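You operate a simulated robot arm through the tools that you are given. There is no shell and no other tool. Be economical: measure what you need, move in short steps, check, and stop when the job is done.

You are at the controls of a simulated robot arm. One attempt, no reset.

TASK
Take the orange nose block from the top of the shelf cart and leave it on top of the white carton there.

Only the result counts: the job must be done as asked and must still hold three seconds after the hand-in. Knocking over, shifting, dropping, spilling or breaking anything else fails it.

THE ROBOT
A 7-joint arm with a two-finger parallel gripper, fixed in place. Base frame: the origin is at the foot of the arm, x ahead of it, y to its left, z up; the work surface is at about z = 0. Lengths are in m, angles in rad, forces in N, time in s.
With the tool pointing down near the work surface it reaches from about 0.22 to 0.58 m from the base axis. Its first joint turns from -1.152 to 1.152 rad. Payload 2.5 kg.
The tool frame sits at the grasp point between the pads (the TCP): z along the fingers, y along the line on which they close. The tips reach 0.023 m beyond it. The gripper opens to 0.094 m. The fingers are 0.038 m wide and 0.01 m thick; the gripper's body (0.054 by 0.096 m) begins 0.039 m behind the TCP.
Orientation is that of the tool frame in the base frame, as a unit quaternion [x, y, z, w]. With the fingers straight down and closing along the base's y, the tool's x points along the base's -x, its y along +y and its z along -z.

THE INTERFACE
- The arm moves only by the tool arm_command. Its argument "rows" is a list of rows, each an object (a shift or turn left out is 0, a gripper value left out holds the last) with "gripper": the finger opening in m, from 0 to 0.094; "delta_pos": the shift along the tool's x, y, z in units of 30 mm (1.0 is 30 mm), a list of three; "twist": the turn about the tool's z in units of 8 degrees (1.0 is 8 degrees). In form: [{"gripper": gripper, "delta_pos": [tx, ty, tz], "twist": twist}, ...]. A call has 1 to 20 rows; each row shifts and turns the commanded pose from where the row before left it, along the tool's axes as they then stand. A call with a number of a shift or a turn outside -1 to 1 is refused whole. Rows are played at 5 a second. More than 0.05 m and 0.15 rad between two rows, or a gripper value outside its range, and nothing of the call is played. Where a pose cannot be reached the arm comes as near as it can. A force on the tool above 40 N (or 10 N above the force at the start of the call, whichever is more), or a blocked arm, ends the call early, and 0.2 s more pass. The fingers move at their own pace (about 0.108 m/s each) and stop on an object; they squeeze with about 41 N. The grip force told is the motor's: it shows also when the fingers shut on nothing. Time passes only in rows, and 0.2 s behind the last, so rows that do not move let the fingers close. It gives the time, the measured TCP pose, the force on the tool (base axes), the opening and the grip force at its end, in the units of the frame above (readings bear some noise).
- Cameras (640 x 400 px; columns grow to the right, rows downward): "scene" is fixed at [0.0992, -0.3933, 0.5505]; the picture's right is [0.95, -0.32, 0.00], its down [-0.16, -0.49, -0.86] and it looks along [0.28, 0.81, -0.51] (base axes); focal length 322 px, centre (320, 200). "wrist" rides on the gripper at [0.086, 0.016, -0.074] in the tool frame; the picture's right is [-0.18, 0.98, 0.00], its down [-0.58, -0.11, -0.81] and it looks along [-0.79, -0.15, 0.59] (tool axes); focal length 243 px, centre (320, 200). There is no depth. A picture from a camera that has moved, and an enlarged one, comes with that camera's place and axes in the base frame and with its lens.
- snapshot(camera): a new picture of that camera. It takes no simulated time.
- close_up(camera, box): a new picture of the part [left, top, right, bottom] of that camera's present view, enlarged. It takes no simulated time.
- job_done(): hands the job in; it is judged then, once.

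Work in short steps. Places have to be worked out from the pictures, the camera data and where the tool is seen: move nearer, look again, correct. Check each grasp and each placing, and mend what went wrong. You have 90 turns and 46 pictures in all, those below and enlarged ones among them. Open the gripper and draw the arm clear of the work before you hand the job in, unless the task says otherwise; then end with one line.

The tools are called as name(argument=value, ...) on one line, values as JSON. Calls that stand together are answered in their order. arm_command: Moves the arm, as the interface text tells. Its arguments: {"type":"object","properties":{"rows":{"type":"array"}},"required":["rows"]} The other tools are called the same way: snapshot (camera) takes a picture; close_up (camera, box) takes an enlarged picture of a part of a camera's view; job_done () hands the job in.

At the start:

```text
time: 0.0
eef_pos: [0.2929, 0.1215, 0.2639]
ee_rot: [0.0, 1.0, 0.0, 0.0]
force: [-0.5, -0.4, 0.0]
finger_gap: 0.094
grip_force: 0.1
```

scene: 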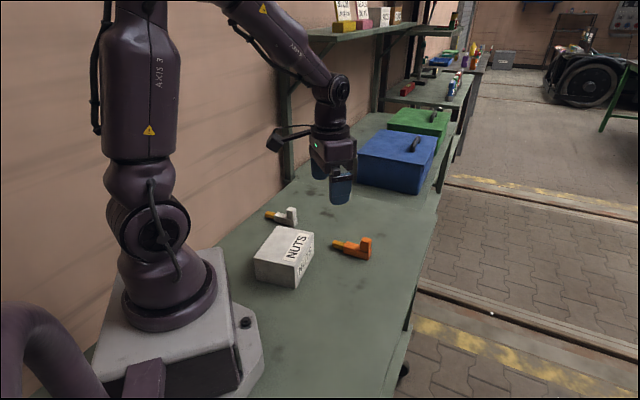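
wrist: 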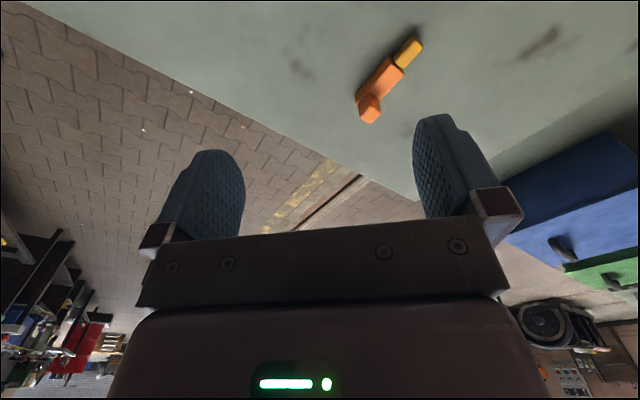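

The orange piece lies right of the carton, near x 0.39, y 0.20; I'll enlarge the view to measure it and the carton.

close_up(camera="scene", box=[230, 190, 400, 296])

close_up(camera="wrist", box=[320, 20, 480, 140])

```text
3.76 times, centred on (315, 243) of scene
camera zoom: at [0.0992, -0.3933, 0.5505], right [0.95, -0.32, 0.0], down [-0.16, -0.49, -0.86], along [0.28, 0.81, -0.51], focal length 1210 px, centre (339, 38)
```

zoom: 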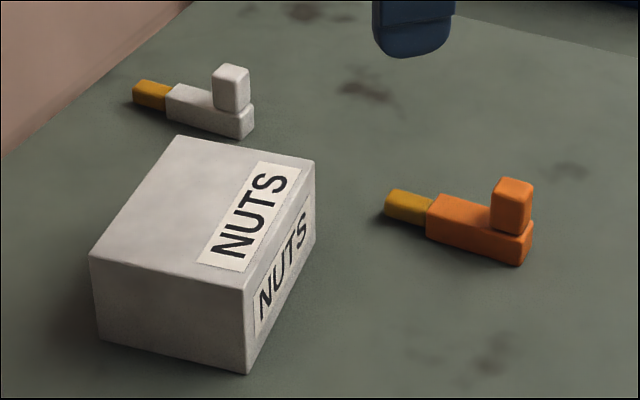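

```text
3.33 times, centred on (400, 80) of wrist
camera zoom: at [0.2063, 0.1386, 0.3378], right [0.18, 0.98, 0.0], down [0.58, -0.11, 0.81], along [0.79, -0.15, -0.59], focal length 809 px, centre (53, 600)
```

zoom: 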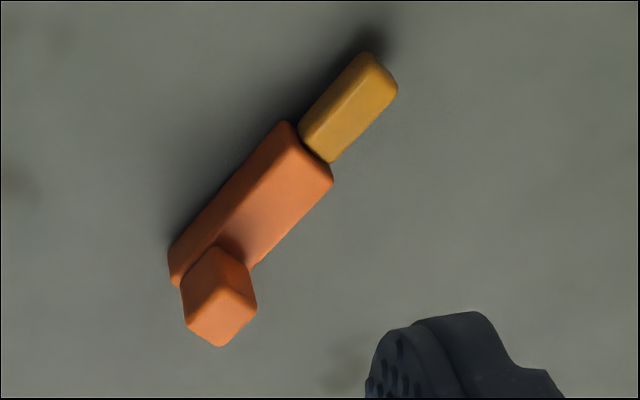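

I estimate the orange body at about (0.405, 0.189), long axis at −47° and about 0.02–0.03 m wide. The carton top centre is about (0.218, 0.202), top z 0.068, long axis at 55°. I'll move above the piece and turn to line up the fingers, then look again.

arm_command(rows=[{"gripper": 0.094, "delta_pos": [-0.75, 0.45, 0.4]}, {"delta_pos": [-0.75, 0.45, 0.4]}, {"delta_pos": [-0.75, 0.45, 0.4]}, {"delta_pos": [-0.75, 0.45, 0.4]}, {"delta_pos": [-0.75, 0.45, 0.4]}, {"twist": 0.98}, {"twist": 0.98}, {"twist": 0.98}, {"twist": 0.98}, {"twist": 0.98}, {"twist": 0.98}, {}])

snapshot(camera="wrist")

snapshot(camera="scene")

```text
time: 2.6
eef_pos: [0.405, 0.1899, 0.2035]
ee_rot: [0.4, 0.916, 0.0, 0.0]
force: [0.5, -0.3, -0.6]
finger_gap: 0.094
grip_force: 0.0
```

```text
41 pictures are left
camera wrist: at [0.3584, 0.2645, 0.2779], right [0.85, 0.53, 0.0], down [0.32, -0.5, 0.81], along [0.43, -0.68, -0.59], focal length 243 px, centre (320, 200)
```

wrist: 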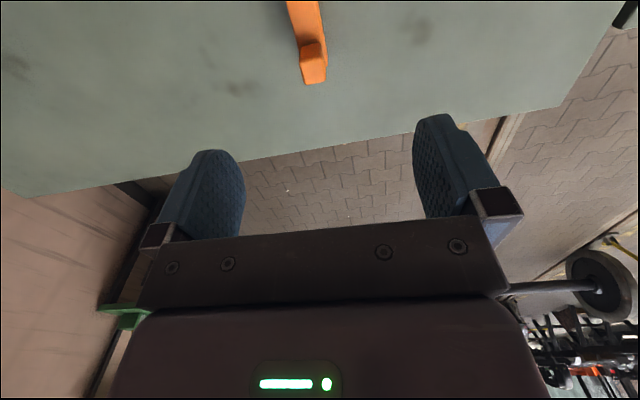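

```text
40 pictures are left
```

scene: 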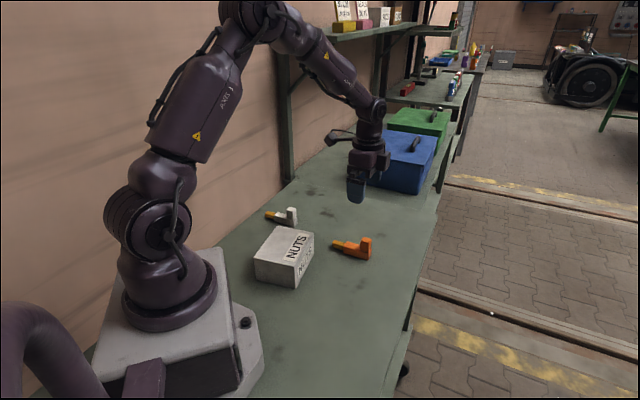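

The piece looks roughly aligned with the fingers. I'll enlarge it to check its axis and offset.

close_up(camera="wrist", box=[250, 0, 390, 100])

```text
4.00 times, centred on (320, 50) of wrist
camera zoom: at [0.3584, 0.2645, 0.2779], right [0.85, 0.53, 0.0], down [0.32, -0.5, 0.81], along [0.43, -0.68, -0.59], focal length 970 px, centre (320, 800)
```

zoom: 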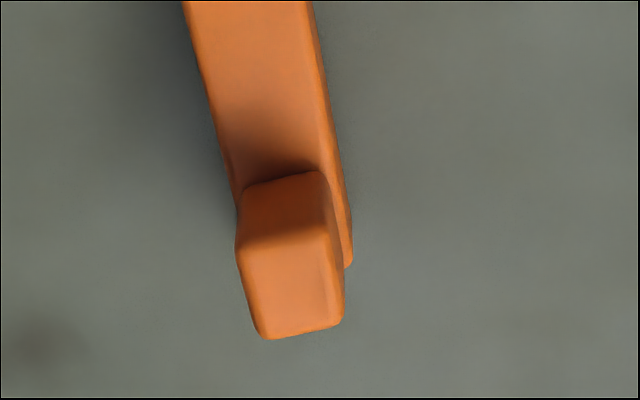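

The wrist view puts the piece's centreline about 9–10 mm to the −y side of the tool, with the yaw right. The scene view differs slightly, so I'll correct part of that, go lower and recheck with both cameras.

arm_command(rows=[{"delta_pos": [0, -0.25, 0.6]}, {"delta_pos": [0, 0, 0.9]}, {"delta_pos": [0, 0, 0.9]}, {"delta_pos": [0, 0, 0.6]}, {}])

snapshot(camera="wrist")

close_up(camera="scene", box=[290, 150, 450, 280])

```text
time: 3.8
eef_pos: [0.3988, 0.1851, 0.1125]
ee_rot: [0.399, 0.917, 0.0, 0.0]
force: [0.4, 0.3, 0.6]
finger_gap: 0.094
grip_force: 0.1
```

```text
38 pictures are left
camera wrist: at [0.3511, 0.2599, 0.1874], right [0.84, 0.54, 0.0], down [0.32, -0.5, 0.81], along [0.43, -0.68, -0.59], focal length 243 px, centre (320, 200)
```

wrist: 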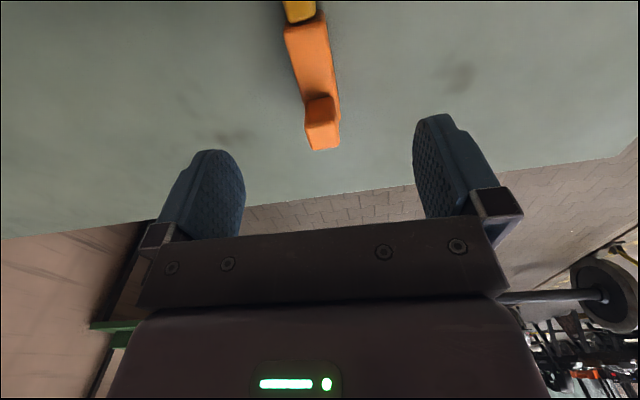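

```text
3.08 times, centred on (370, 215) of scene
camera zoom: at [0.0992, -0.3933, 0.5505], right [0.95, -0.32, 0.0], down [-0.16, -0.49, -0.86], along [0.28, 0.81, -0.51], focal length 989 px, centre (166, 154)
```

zoom: 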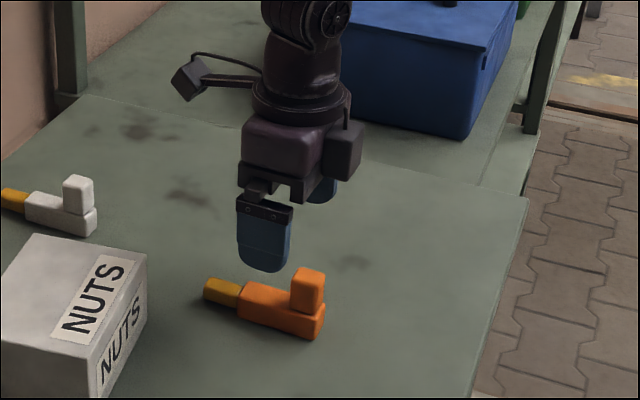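

The lateral error is now about 2 mm and the fore-aft position is fine. I'll correct that and descend to about z 0.045, then check before the last part.

arm_command(rows=[{"delta_pos": [0, -0.07, 0.75]}, {"delta_pos": [0, 0, 0.75]}, {"delta_pos": [0, 0, 0.75]}, {}])

snapshot(camera="wrist")

close_up(camera="scene", box=[290, 170, 420, 275])

```text
time: 4.8
eef_pos: [0.3966, 0.1833, 0.0458]
ee_rot: [0.399, 0.917, -0.001, -0.001]
force: [0.2, -0.5, 0.8]
finger_gap: 0.0942
grip_force: 0.1
```

```text
36 pictures are left
camera wrist: at [0.3498, 0.2573, 0.1199], right [0.84, 0.54, 0.0], down [0.32, -0.5, 0.81], along [0.43, -0.68, -0.59], focal length 243 px, centre (320, 200)
```

wrist: 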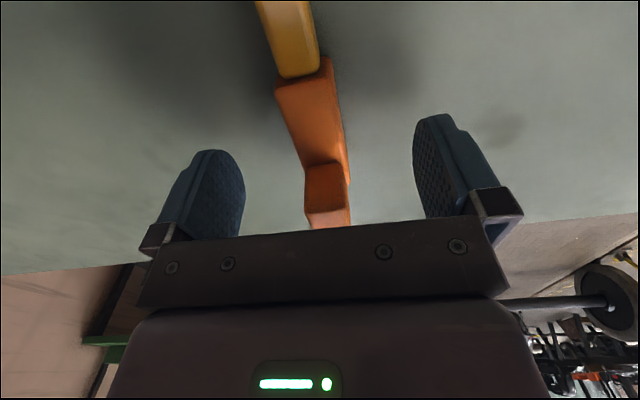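

```text
3.81 times, centred on (355, 222) of scene
camera zoom: at [0.0992, -0.3933, 0.5505], right [0.95, -0.32, 0.0], down [-0.16, -0.49, -0.86], along [0.28, 0.81, -0.51], focal length 1225 px, centre (187, 114)
```

zoom: 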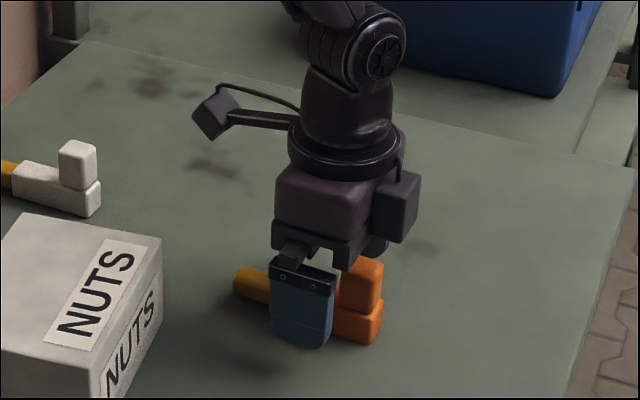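

The piece is centred between the fingers and well below the palm. I'll descend to about z 0.031 and watch the force.

arm_command(rows=[{"delta_pos": [0, 0, 0.25]}, {"delta_pos": [0, 0, 0.25]}, {}])

close_up(camera="scene", box=[320, 205, 400, 270])

```text
time: 5.6
eef_pos: [0.3975, 0.1828, 0.0331]
ee_rot: [0.399, 0.917, 0.0, 0.0]
force: [-0.6, -0.6, -0.4]
finger_gap: 0.0938
grip_force: 0.1
```

```text
6.15 times, centred on (360, 238) of scene
camera zoom: at [0.0992, -0.3933, 0.5505], right [0.95, -0.32, 0.0], down [-0.16, -0.49, -0.86], along [0.28, 0.81, -0.51], focal length 1979 px, centre (74, -31)
```

zoom: 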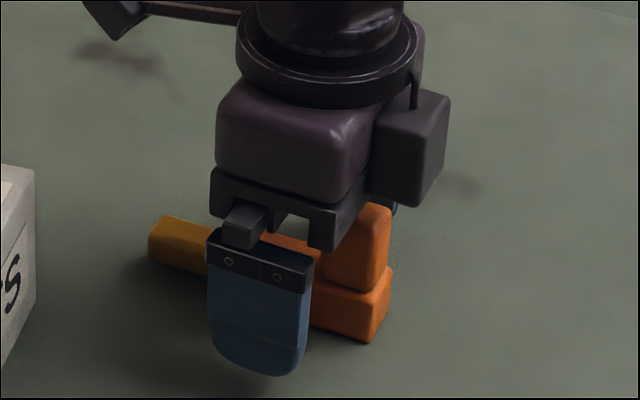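

There is no contact yet and the tip still shows a gap to the surface. I'll lower about 5 mm more, then close.

arm_command(rows=[{"delta_pos": [0, 0, 0.16]}, {}, {"gripper": 0.03}, {"gripper": 0.0}, {}, {}, {}])

snapshot(camera="wrist")

close_up(camera="scene", box=[320, 205, 400, 270])

```text
time: 7.2
eef_pos: [0.3966, 0.1831, 0.0268]
ee_rot: [0.399, 0.917, 0.0, 0.0]
force: [0.1, 0.0, -0.1]
finger_gap: 0.0252
grip_force: 41.0
```

```text
33 pictures are left
camera wrist: at [0.3503, 0.2571, 0.1005], right [0.84, 0.54, 0.0], down [0.32, -0.5, 0.81], along [0.43, -0.68, -0.59], focal length 243 px, centre (320, 200)
```

wrist: 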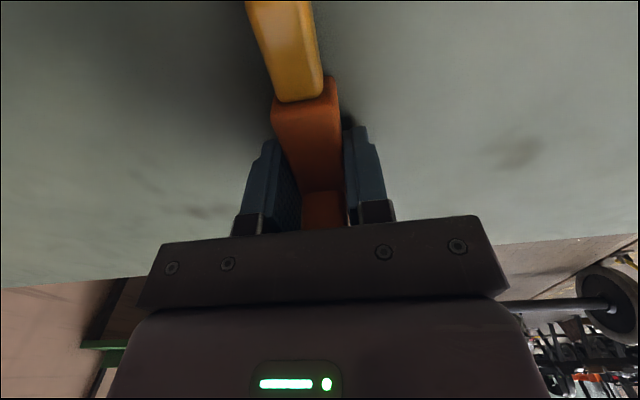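

```text
6.15 times, centred on (360, 238) of scene
camera zoom: at [0.0992, -0.3933, 0.5505], right [0.95, -0.32, 0.0], down [-0.16, -0.49, -0.86], along [0.28, 0.81, -0.51], focal length 1979 px, centre (74, -31)
```

zoom: 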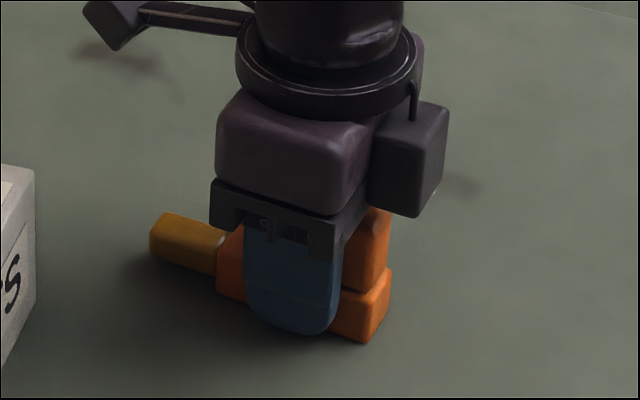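

The grip holds on the body with a 25 mm gap. TCP z is 0.027 while the piece rests on the surface. I'll lift straight up to about z 0.19.

arm_command(rows=[{"delta_pos": [0, 0, -0.4]}, {"delta_pos": [0, 0, -1]}, {"delta_pos": [0, 0, -1]}, {"delta_pos": [0, 0, -1]}, {"delta_pos": [0, 0, -1]}, {"delta_pos": [0, 0, -1]}, {}])

snapshot(camera="scene")

```text
time: 8.8
eef_pos: [0.3999, 0.1832, 0.1888]
ee_rot: [0.398, 0.917, 0.0, 0.0]
force: [0.3, -1.0, 0.1]
finger_gap: 0.0
grip_force: 41.1
```

```text
31 pictures are left
```

scene: 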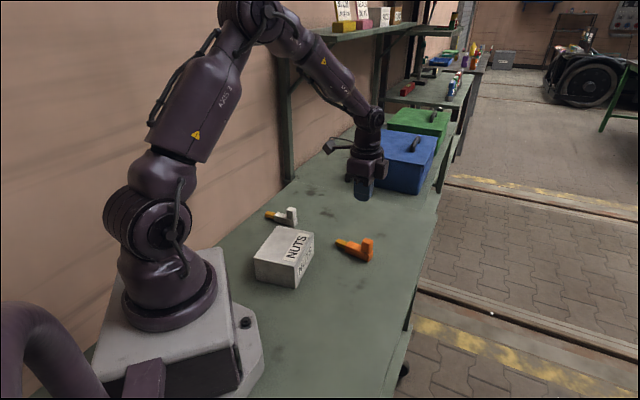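

The piece slipped out: the gap is 0 and it's back on the surface, moved slightly. I'll open the gripper and look closely to see how it lies now.

arm_command(rows=[{"gripper": 0.094}, {}, {}])

close_up(camera="scene", box=[320, 220, 400, 285])

close_up(camera="wrist", box=[240, 0, 400, 110])

```text
time: 9.6
eef_pos: [0.3991, 0.1841, 0.1881]
ee_rot: [0.399, 0.917, 0.0, 0.0]
force: [0.4, 0.4, -0.4]
finger_gap: 0.0938
grip_force: 0.0
```

```text
6.15 times, centred on (360, 252) of scene
camera zoom: at [0.0992, -0.3933, 0.5505], right [0.95, -0.32, 0.0], down [-0.16, -0.49, -0.86], along [0.28, 0.81, -0.51], focal length 1979 px, centre (74, -123)
```

zoom: 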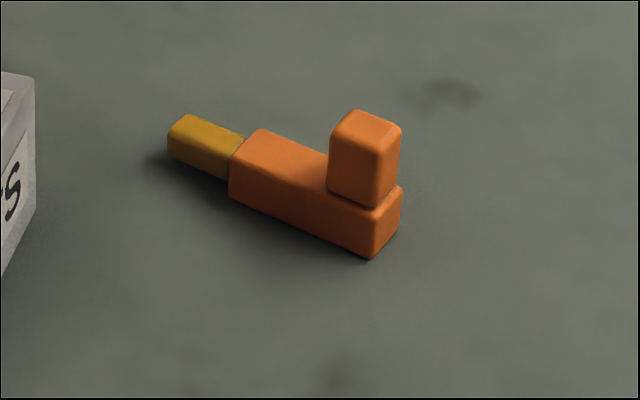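

```text
3.64 times, centred on (320, 55) of wrist
camera zoom: at [0.3521, 0.2579, 0.2619], right [0.84, 0.54, 0.0], down [0.32, -0.5, 0.81], along [0.43, -0.68, -0.59], focal length 882 px, centre (320, 727)
```

zoom: 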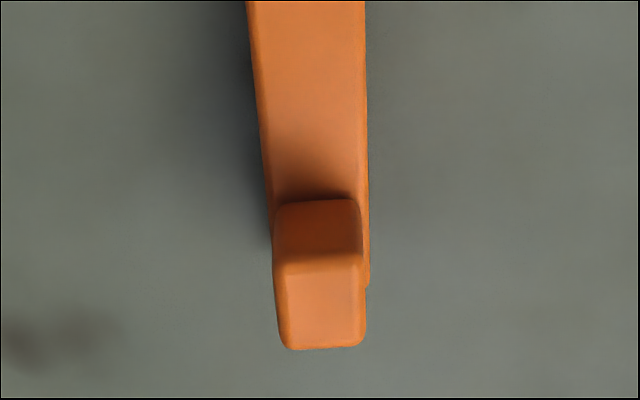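

The piece turned about 7° (axis now about −54°) and is still upright. The body is only about 25 mm high, below the pad centre, so that grip was only on the rounded fingertips. I'll grip the taller upright part instead, near (0.411, 0.166) and about 20 mm wide, where the full pads make contact. First I'll line up above it.

arm_command(rows=[{"delta_pos": [-0.71, -0.12, 0]}, {"twist": 0.92}, {"delta_pos": [0, 0, 0.9]}, {"delta_pos": [0, 0, 0.9]}, {"delta_pos": [0, 0, 0.9]}, {"delta_pos": [0, 0, 0.6]}, {}, {}])

snapshot(camera="wrist")

close_up(camera="scene", box=[310, 180, 420, 270])

```text
time: 11.4
eef_pos: [0.4083, 0.1647, 0.0906]
ee_rot: [0.458, 0.889, 0.001, 0.0]
force: [0.4, 0.7, 0.4]
finger_gap: 0.094
grip_force: 0.1
```

```text
28 pictures are left
camera wrist: at [0.3721, 0.2441, 0.1648], right [0.91, 0.42, 0.0], down [0.25, -0.54, 0.81], along [0.34, -0.73, -0.59], focal length 243 px, centre (320, 200)
```

wrist: 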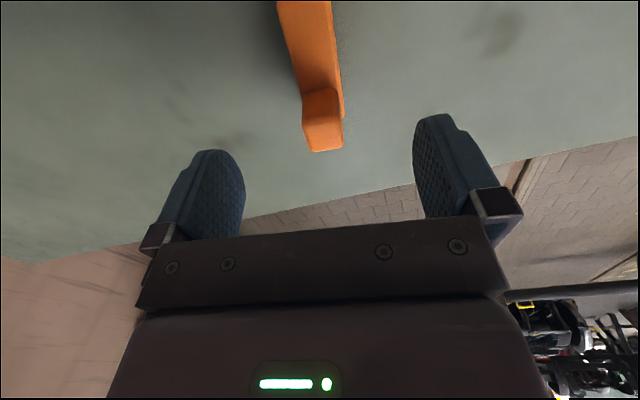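

```text
4.44 times, centred on (365, 225) of scene
camera zoom: at [0.0992, -0.3933, 0.5505], right [0.95, -0.32, 0.0], down [-0.16, -0.49, -0.86], along [0.28, 0.81, -0.51], focal length 1429 px, centre (120, 89)
```

zoom: 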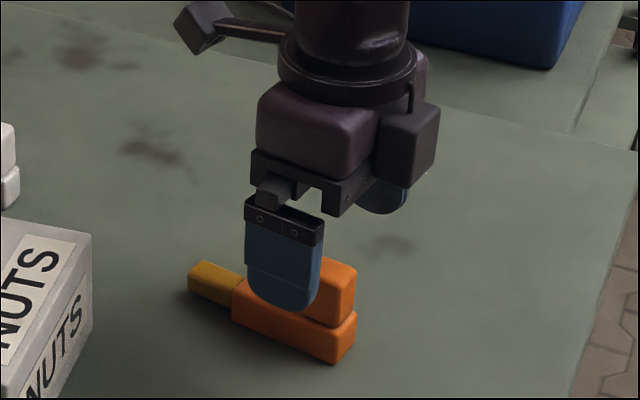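

The upright's centre is about 3 mm from the tool in x. I'll correct that and descend to about z 0.051, which keeps the tips just above the body.

arm_command(rows=[{"delta_pos": [-0.06, 0.09, 0.4]}, {"delta_pos": [0, 0, 0.4]}, {"delta_pos": [0, 0, 0.45]}, {}, {}])

snapshot(camera="wrist")

close_up(camera="scene", box=[320, 205, 400, 270])

```text
time: 12.6
eef_pos: [0.4127, 0.1652, 0.052]
ee_rot: [0.457, 0.89, 0.0, 0.0]
force: [-0.2, -0.6, 1.1]
finger_gap: 0.0942
grip_force: 0.0
```

```text
26 pictures are left
camera wrist: at [0.3757, 0.2451, 0.1266], right [0.91, 0.42, 0.0], down [0.25, -0.54, 0.81], along [0.34, -0.73, -0.59], focal length 243 px, centre (320, 200)
```

wrist: 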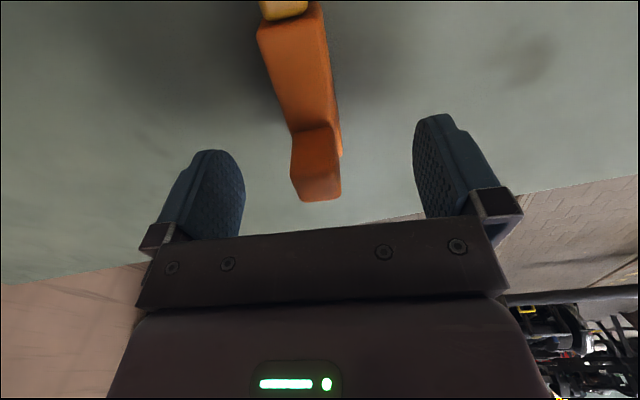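

```text
6.15 times, centred on (360, 238) of scene
camera zoom: at [0.0992, -0.3933, 0.5505], right [0.95, -0.32, 0.0], down [-0.16, -0.49, -0.86], along [0.28, 0.81, -0.51], focal length 1979 px, centre (74, -31)
```

zoom: 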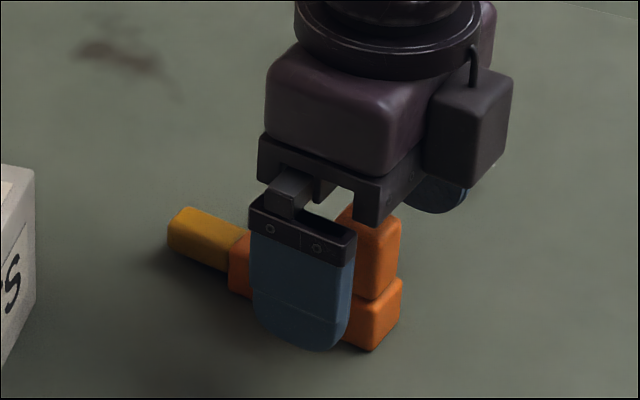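

The upright's centre is within 1–2 mm of the tool. I'll close, then lift only about 10 mm, slowly, to test the hold.

arm_command(rows=[{"gripper": 0.03}, {"gripper": 0.03}, {"gripper": 0.0}, {}, {}, {"delta_pos": [0, 0, -0.1]}, {"delta_pos": [0, 0, -0.1]}, {"delta_pos": [0, 0, -0.1]}, {}])

close_up(camera="scene", box=[320, 205, 400, 270])

```text
time: 14.6
eef_pos: [0.4125, 0.1653, 0.0619]
ee_rot: [0.457, 0.889, 0.0, 0.0]
force: [0.3, -0.6, -0.9]
finger_gap: 0.0211
grip_force: 40.9
```

```text
6.15 times, centred on (360, 238) of scene
camera zoom: at [0.0992, -0.3933, 0.5505], right [0.95, -0.32, 0.0], down [-0.16, -0.49, -0.86], along [0.28, 0.81, -0.51], focal length 1979 px, centre (74, -31)
```

zoom: 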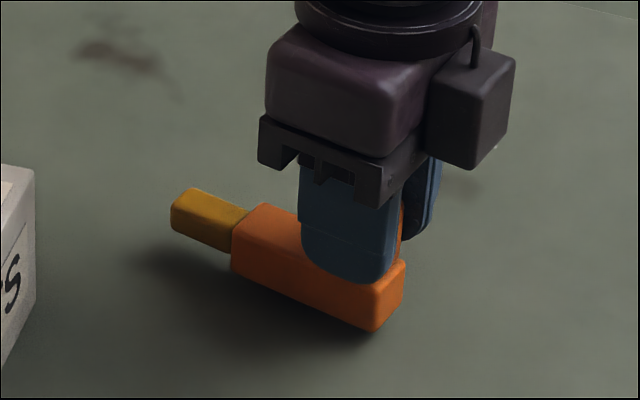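

It has lifted clear and level. I'll keep raising gently to about z 0.165.

arm_command(rows=[{"delta_pos": [0, 0, -0.15]}, {"delta_pos": [0, 0, -0.25]}, {"delta_pos": [0, 0, -0.35]}, {"delta_pos": [0, 0, -0.4]}, {"delta_pos": [0, 0, -0.4]}, {"delta_pos": [0, 0, -0.4]}, {"delta_pos": [0, 0, -0.4]}, {"delta_pos": [0, 0, -0.4]}, {"delta_pos": [0, 0, -0.4]}, {"delta_pos": [0, 0, -0.25]}, {"delta_pos": [0, 0, -0.1]}, {}])

snapshot(camera="wrist")

snapshot(camera="scene")

```text
time: 17.2
eef_pos: [0.4142, 0.1648, 0.1673]
ee_rot: [0.457, 0.89, 0.0, 0.0]
force: [0.8, 0.3, -1.4]
finger_gap: 0.0213
grip_force: 41.5
```

```text
23 pictures are left
camera wrist: at [0.3762, 0.2453, 0.2405], right [0.91, 0.42, 0.0], down [0.25, -0.54, 0.81], along [0.34, -0.73, -0.59], focal length 243 px, centre (320, 200)
```

wrist: 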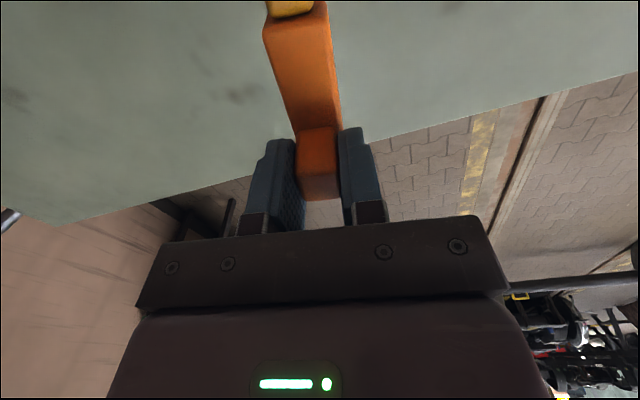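

```text
22 pictures are left
```

scene: 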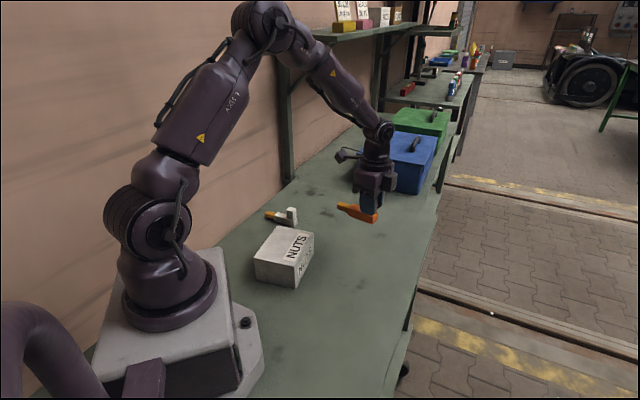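

It's held firmly. The carton's long axis is at about 55°, so I'll turn the piece −109° to lie along it, and raise it a little for clearance.

arm_command(rows=[{"twist": -0.5, "delta_pos": [0, 0, -0.3]}, {"twist": -0.94, "delta_pos": [0, 0, -0.3]}, {"twist": -0.94, "delta_pos": [0, 0, -0.3]}, {"twist": -0.94}, {"twist": -0.94}, {"twist": -0.94}, {"twist": -0.94}, {"twist": -0.94}, {"twist": -0.94}, {"twist": -0.94}, {"twist": -0.94}, {"twist": -0.94}, {"twist": -0.94}, {"twist": -0.94}, {"twist": -0.94}, {}])

snapshot(camera="scene")

```text
time: 20.6
eef_pos: [0.4141, 0.1656, 0.1931]
ee_rot: [-0.462, 0.887, 0.0, 0.0]
force: [-0.3, -0.9, -1.6]
finger_gap: 0.0209
grip_force: 41.0
```

```text
21 pictures are left
```

scene: 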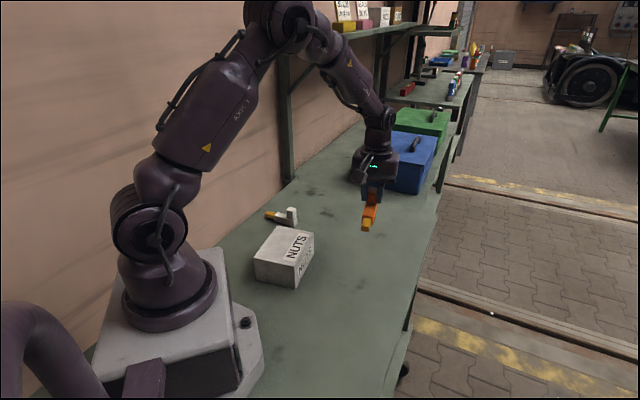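

The turn is done, with the tool x axis along (−0.57, −0.82). I'll travel at height to above the carton, around (0.239, 0.232), and look.

arm_command(rows=[{"delta_pos": [0.1, 0.35, 0]}, {"delta_pos": [0.16, 0.6, 0]}, {"delta_pos": [0.16, 0.65, 0]}, {"delta_pos": [0.16, 0.65, 0]}, {"delta_pos": [0.16, 0.65, 0]}, {"delta_pos": [0.16, 0.65, 0]}, {"delta_pos": [0.16, 0.65, 0]}, {"delta_pos": [0.16, 0.65, 0]}, {"delta_pos": [0.16, 0.6, 0]}, {"delta_pos": [0.16, 0.4, 0]}, {"delta_pos": [0, 0.2, 0]}, {}, {}])

snapshot(camera="wrist")

close_up(camera="scene", box=[220, 130, 380, 300])

```text
time: 23.4
eef_pos: [0.2376, 0.2336, 0.1917]
ee_rot: [-0.46, 0.888, 0.0, 0.0]
force: [0.5, 0.1, 0.1]
finger_gap: 0.0213
grip_force: 41.1
```

```text
20 pictures are left
camera wrist: at [0.1756, 0.171, 0.2665], right [-0.7, 0.72, 0.0], down [0.42, 0.41, 0.81], along [0.58, 0.56, -0.59], focal length 243 px, centre (320, 200)
```

wrist: 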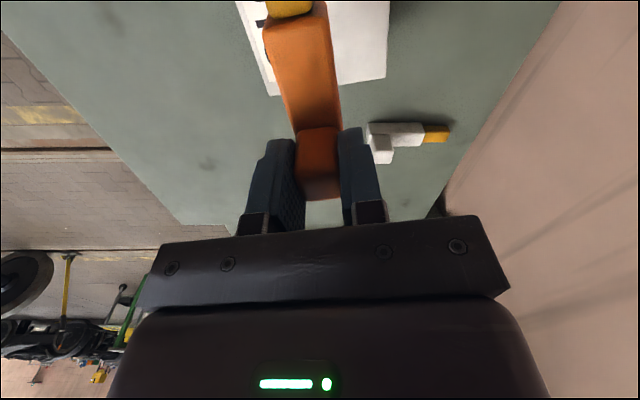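

```text
2.35 times, centred on (300, 215) of scene
camera zoom: at [0.0992, -0.3933, 0.5505], right [0.95, -0.32, 0.0], down [-0.16, -0.49, -0.86], along [0.28, 0.81, -0.51], focal length 756 px, centre (367, 165)
```

zoom: 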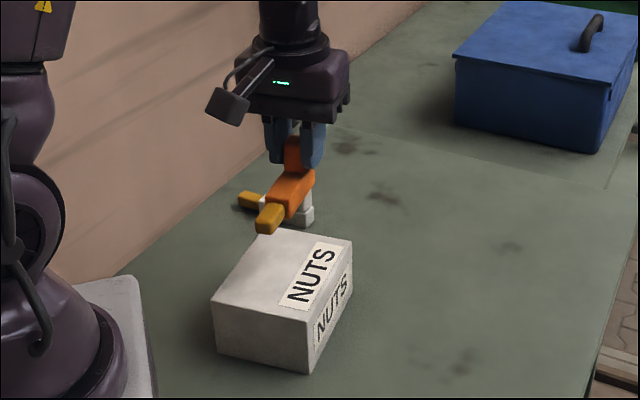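

From the wrist view the carton centre is about (0.211, 0.199), so the tool goes to about (0.233, 0.229). I'll shift there and lower to about z 0.135, some 15 mm above contact.

arm_command(rows=[{"delta_pos": [0.21, 0.04, 0.2]}, {"delta_pos": [0, 0, 0.4]}, {"delta_pos": [0, 0, 0.4]}, {"delta_pos": [0, 0, 0.4]}, {"delta_pos": [0, 0, 0.3]}, {"delta_pos": [0, 0, 0.2]}, {}, {}])

close_up(camera="scene", box=[240, 180, 340, 290])

snapshot(camera="wrist")

```text
time: 25.2
eef_pos: [0.2356, 0.2274, 0.1362]
ee_rot: [-0.462, 0.887, 0.0, 0.0]
force: [0.3, 0.4, 0.0]
finger_gap: 0.0215
grip_force: 41.7
```

```text
3.64 times, centred on (290, 235) of scene
camera zoom: at [0.0992, -0.3933, 0.5505], right [0.95, -0.32, 0.0], down [-0.16, -0.49, -0.86], along [0.28, 0.81, -0.51], focal length 1169 px, centre (429, 73)
```

zoom: 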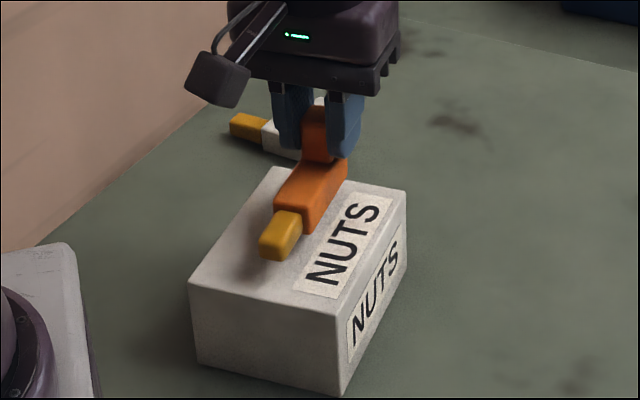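

```text
17 pictures are left
camera wrist: at [0.1718, 0.1666, 0.2106], right [-0.7, 0.72, 0.0], down [0.42, 0.41, 0.81], along [0.58, 0.56, -0.59], focal length 243 px, centre (320, 200)
```

wrist: 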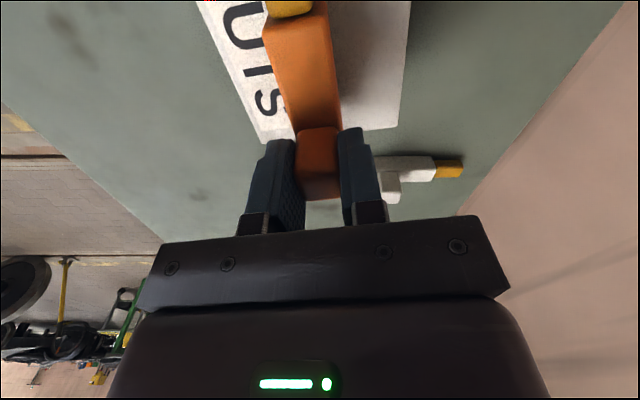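

It's centred over the carton with about 15 mm margin at each end. I'll lower slowly toward the expected contact near z 0.120.

arm_command(rows=[{"delta_pos": [0, 0, 0.15]}, {"delta_pos": [0, 0, 0.15]}, {"delta_pos": [0, 0, 0.1]}, {}, {}])

close_up(camera="scene", box=[260, 195, 330, 265])

```text
time: 26.4
eef_pos: [0.2345, 0.2279, 0.123]
ee_rot: [-0.461, 0.887, 0.001, 0.0]
force: [1.1, -0.4, -0.2]
finger_gap: 0.0211
grip_force: 41.7
```

```text
5.71 times, centred on (295, 230) of scene
camera zoom: at [0.0992, -0.3933, 0.5505], right [0.95, -0.32, 0.0], down [-0.16, -0.49, -0.86], along [0.28, 0.81, -0.51], focal length 1837 px, centre (463, 29)
```

zoom: 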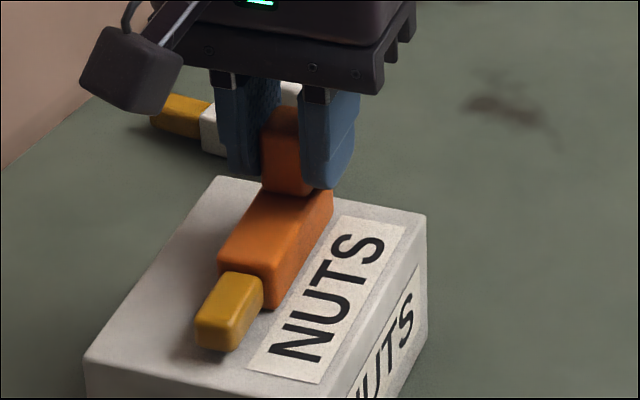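

There's only a small gap left and no contact force yet. I'll go down another 3 mm in tiny steps.

arm_command(rows=[{"delta_pos": [0, 0, 0.05]}, {"delta_pos": [0, 0, 0.05]}, {}, {}])

```text
time: 27.4
eef_pos: [0.235, 0.2297, 0.1216]
ee_rot: [-0.461, 0.887, 0.001, 0.002]
force: [-6.2, -3.8, 39.0]
finger_gap: 0.0212
grip_force: 41.1
```

Contact is made at z 0.1216, with 39 N pressing. I'll back off about 1.5 mm to relieve the push and check before releasing.

arm_command(rows=[{"delta_pos": [0, 0, -0.03]}, {"delta_pos": [0, 0, -0.02]}, {}, {}])

close_up(camera="scene", box=[245, 195, 335, 290])

```text
time: 28.4
eef_pos: [0.2348, 0.2273, 0.1207]
ee_rot: [-0.461, 0.888, 0.0, -0.001]
force: [1.5, 1.5, 6.2]
finger_gap: 0.0213
grip_force: 41.1
```

```text
4.21 times, centred on (290, 242) of scene
camera zoom: at [0.0992, -0.3933, 0.5505], right [0.95, -0.32, 0.0], down [-0.16, -0.49, -0.86], along [0.28, 0.81, -0.51], focal length 1354 px, centre (446, 21)
```

zoom: 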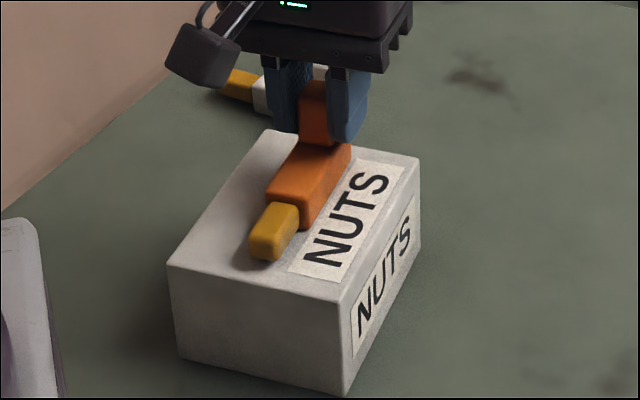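

A light 6 N contact remains and the piece sits flat. I'll open gently and then withdraw straight up.

arm_command(rows=[{"gripper": 0.024}, {"gripper": 0.03}, {"gripper": 0.045}, {"gripper": 0.06}, {}, {}])

close_up(camera="scene", box=[245, 195, 335, 290])

```text
time: 29.8
eef_pos: [0.2344, 0.2281, 0.1216]
ee_rot: [-0.461, 0.887, 0.0, 0.0]
force: [0.3, 0.6, 0.4]
finger_gap: 0.0598
grip_force: 0.1
```

```text
4.21 times, centred on (290, 242) of scene
camera zoom: at [0.0992, -0.3933, 0.5505], right [0.95, -0.32, 0.0], down [-0.16, -0.49, -0.86], along [0.28, 0.81, -0.51], focal length 1354 px, centre (446, 21)
```

zoom: 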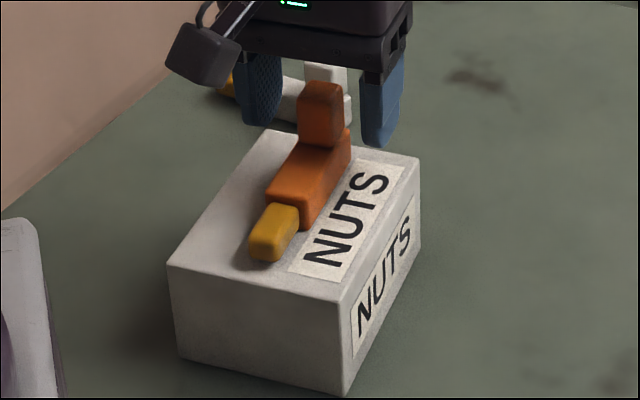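

It's released and hasn't moved. I'll raise the arm straight up, then move it aside.

arm_command(rows=[{"delta_pos": [0, 0, -0.3]}, {"delta_pos": [0, 0, -0.6]}, {"delta_pos": [0, 0, -0.8]}, {"delta_pos": [0, 0, -0.8]}, {"delta_pos": [0, 0, -0.8]}, {"delta_pos": [0, 0, -0.8]}, {"delta_pos": [0, -0.8, 0], "gripper": 0.094}, {"delta_pos": [0, -0.8, 0]}, {"delta_pos": [0, -0.8, 0]}, {"delta_pos": [0, -0.8, 0]}, {}, {}, {}])

snapshot(camera="scene")

close_up(camera="scene", box=[245, 195, 335, 290])

```text
time: 32.6
eef_pos: [0.3123, 0.1719, 0.2457]
ee_rot: [-0.461, 0.888, 0.0, 0.0]
force: [0.0, -0.2, 0.4]
finger_gap: 0.094
grip_force: 0.1
```

```text
13 pictures are left
```

scene: 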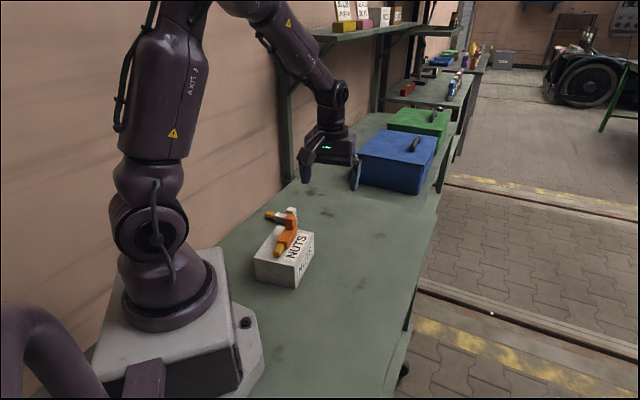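

```text
4.21 times, centred on (290, 242) of scene
camera zoom: at [0.0992, -0.3933, 0.5505], right [0.95, -0.32, 0.0], down [-0.16, -0.49, -0.86], along [0.28, 0.81, -0.51], focal length 1354 px, centre (446, 21)
```

zoom: 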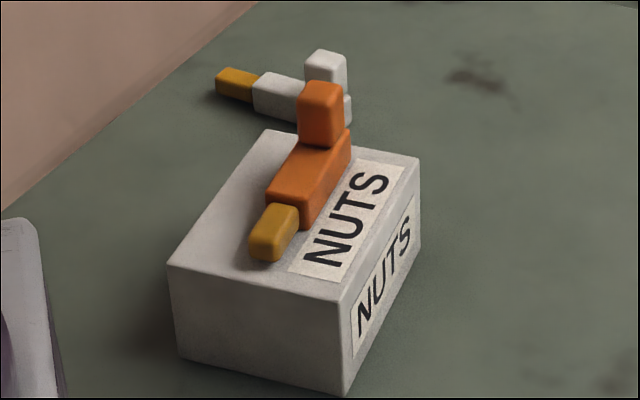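

The orange block rests flat on the carton, the carton and the white piece haven't moved, and the arm is clear with the gripper open. I'm handing in.

job_done()

```text
The job is handed in.
```

The orange nose block is resting flat on top of the white carton; it slipped from the first grip back onto the cart top, but the second grip held, and nothing else was moved.
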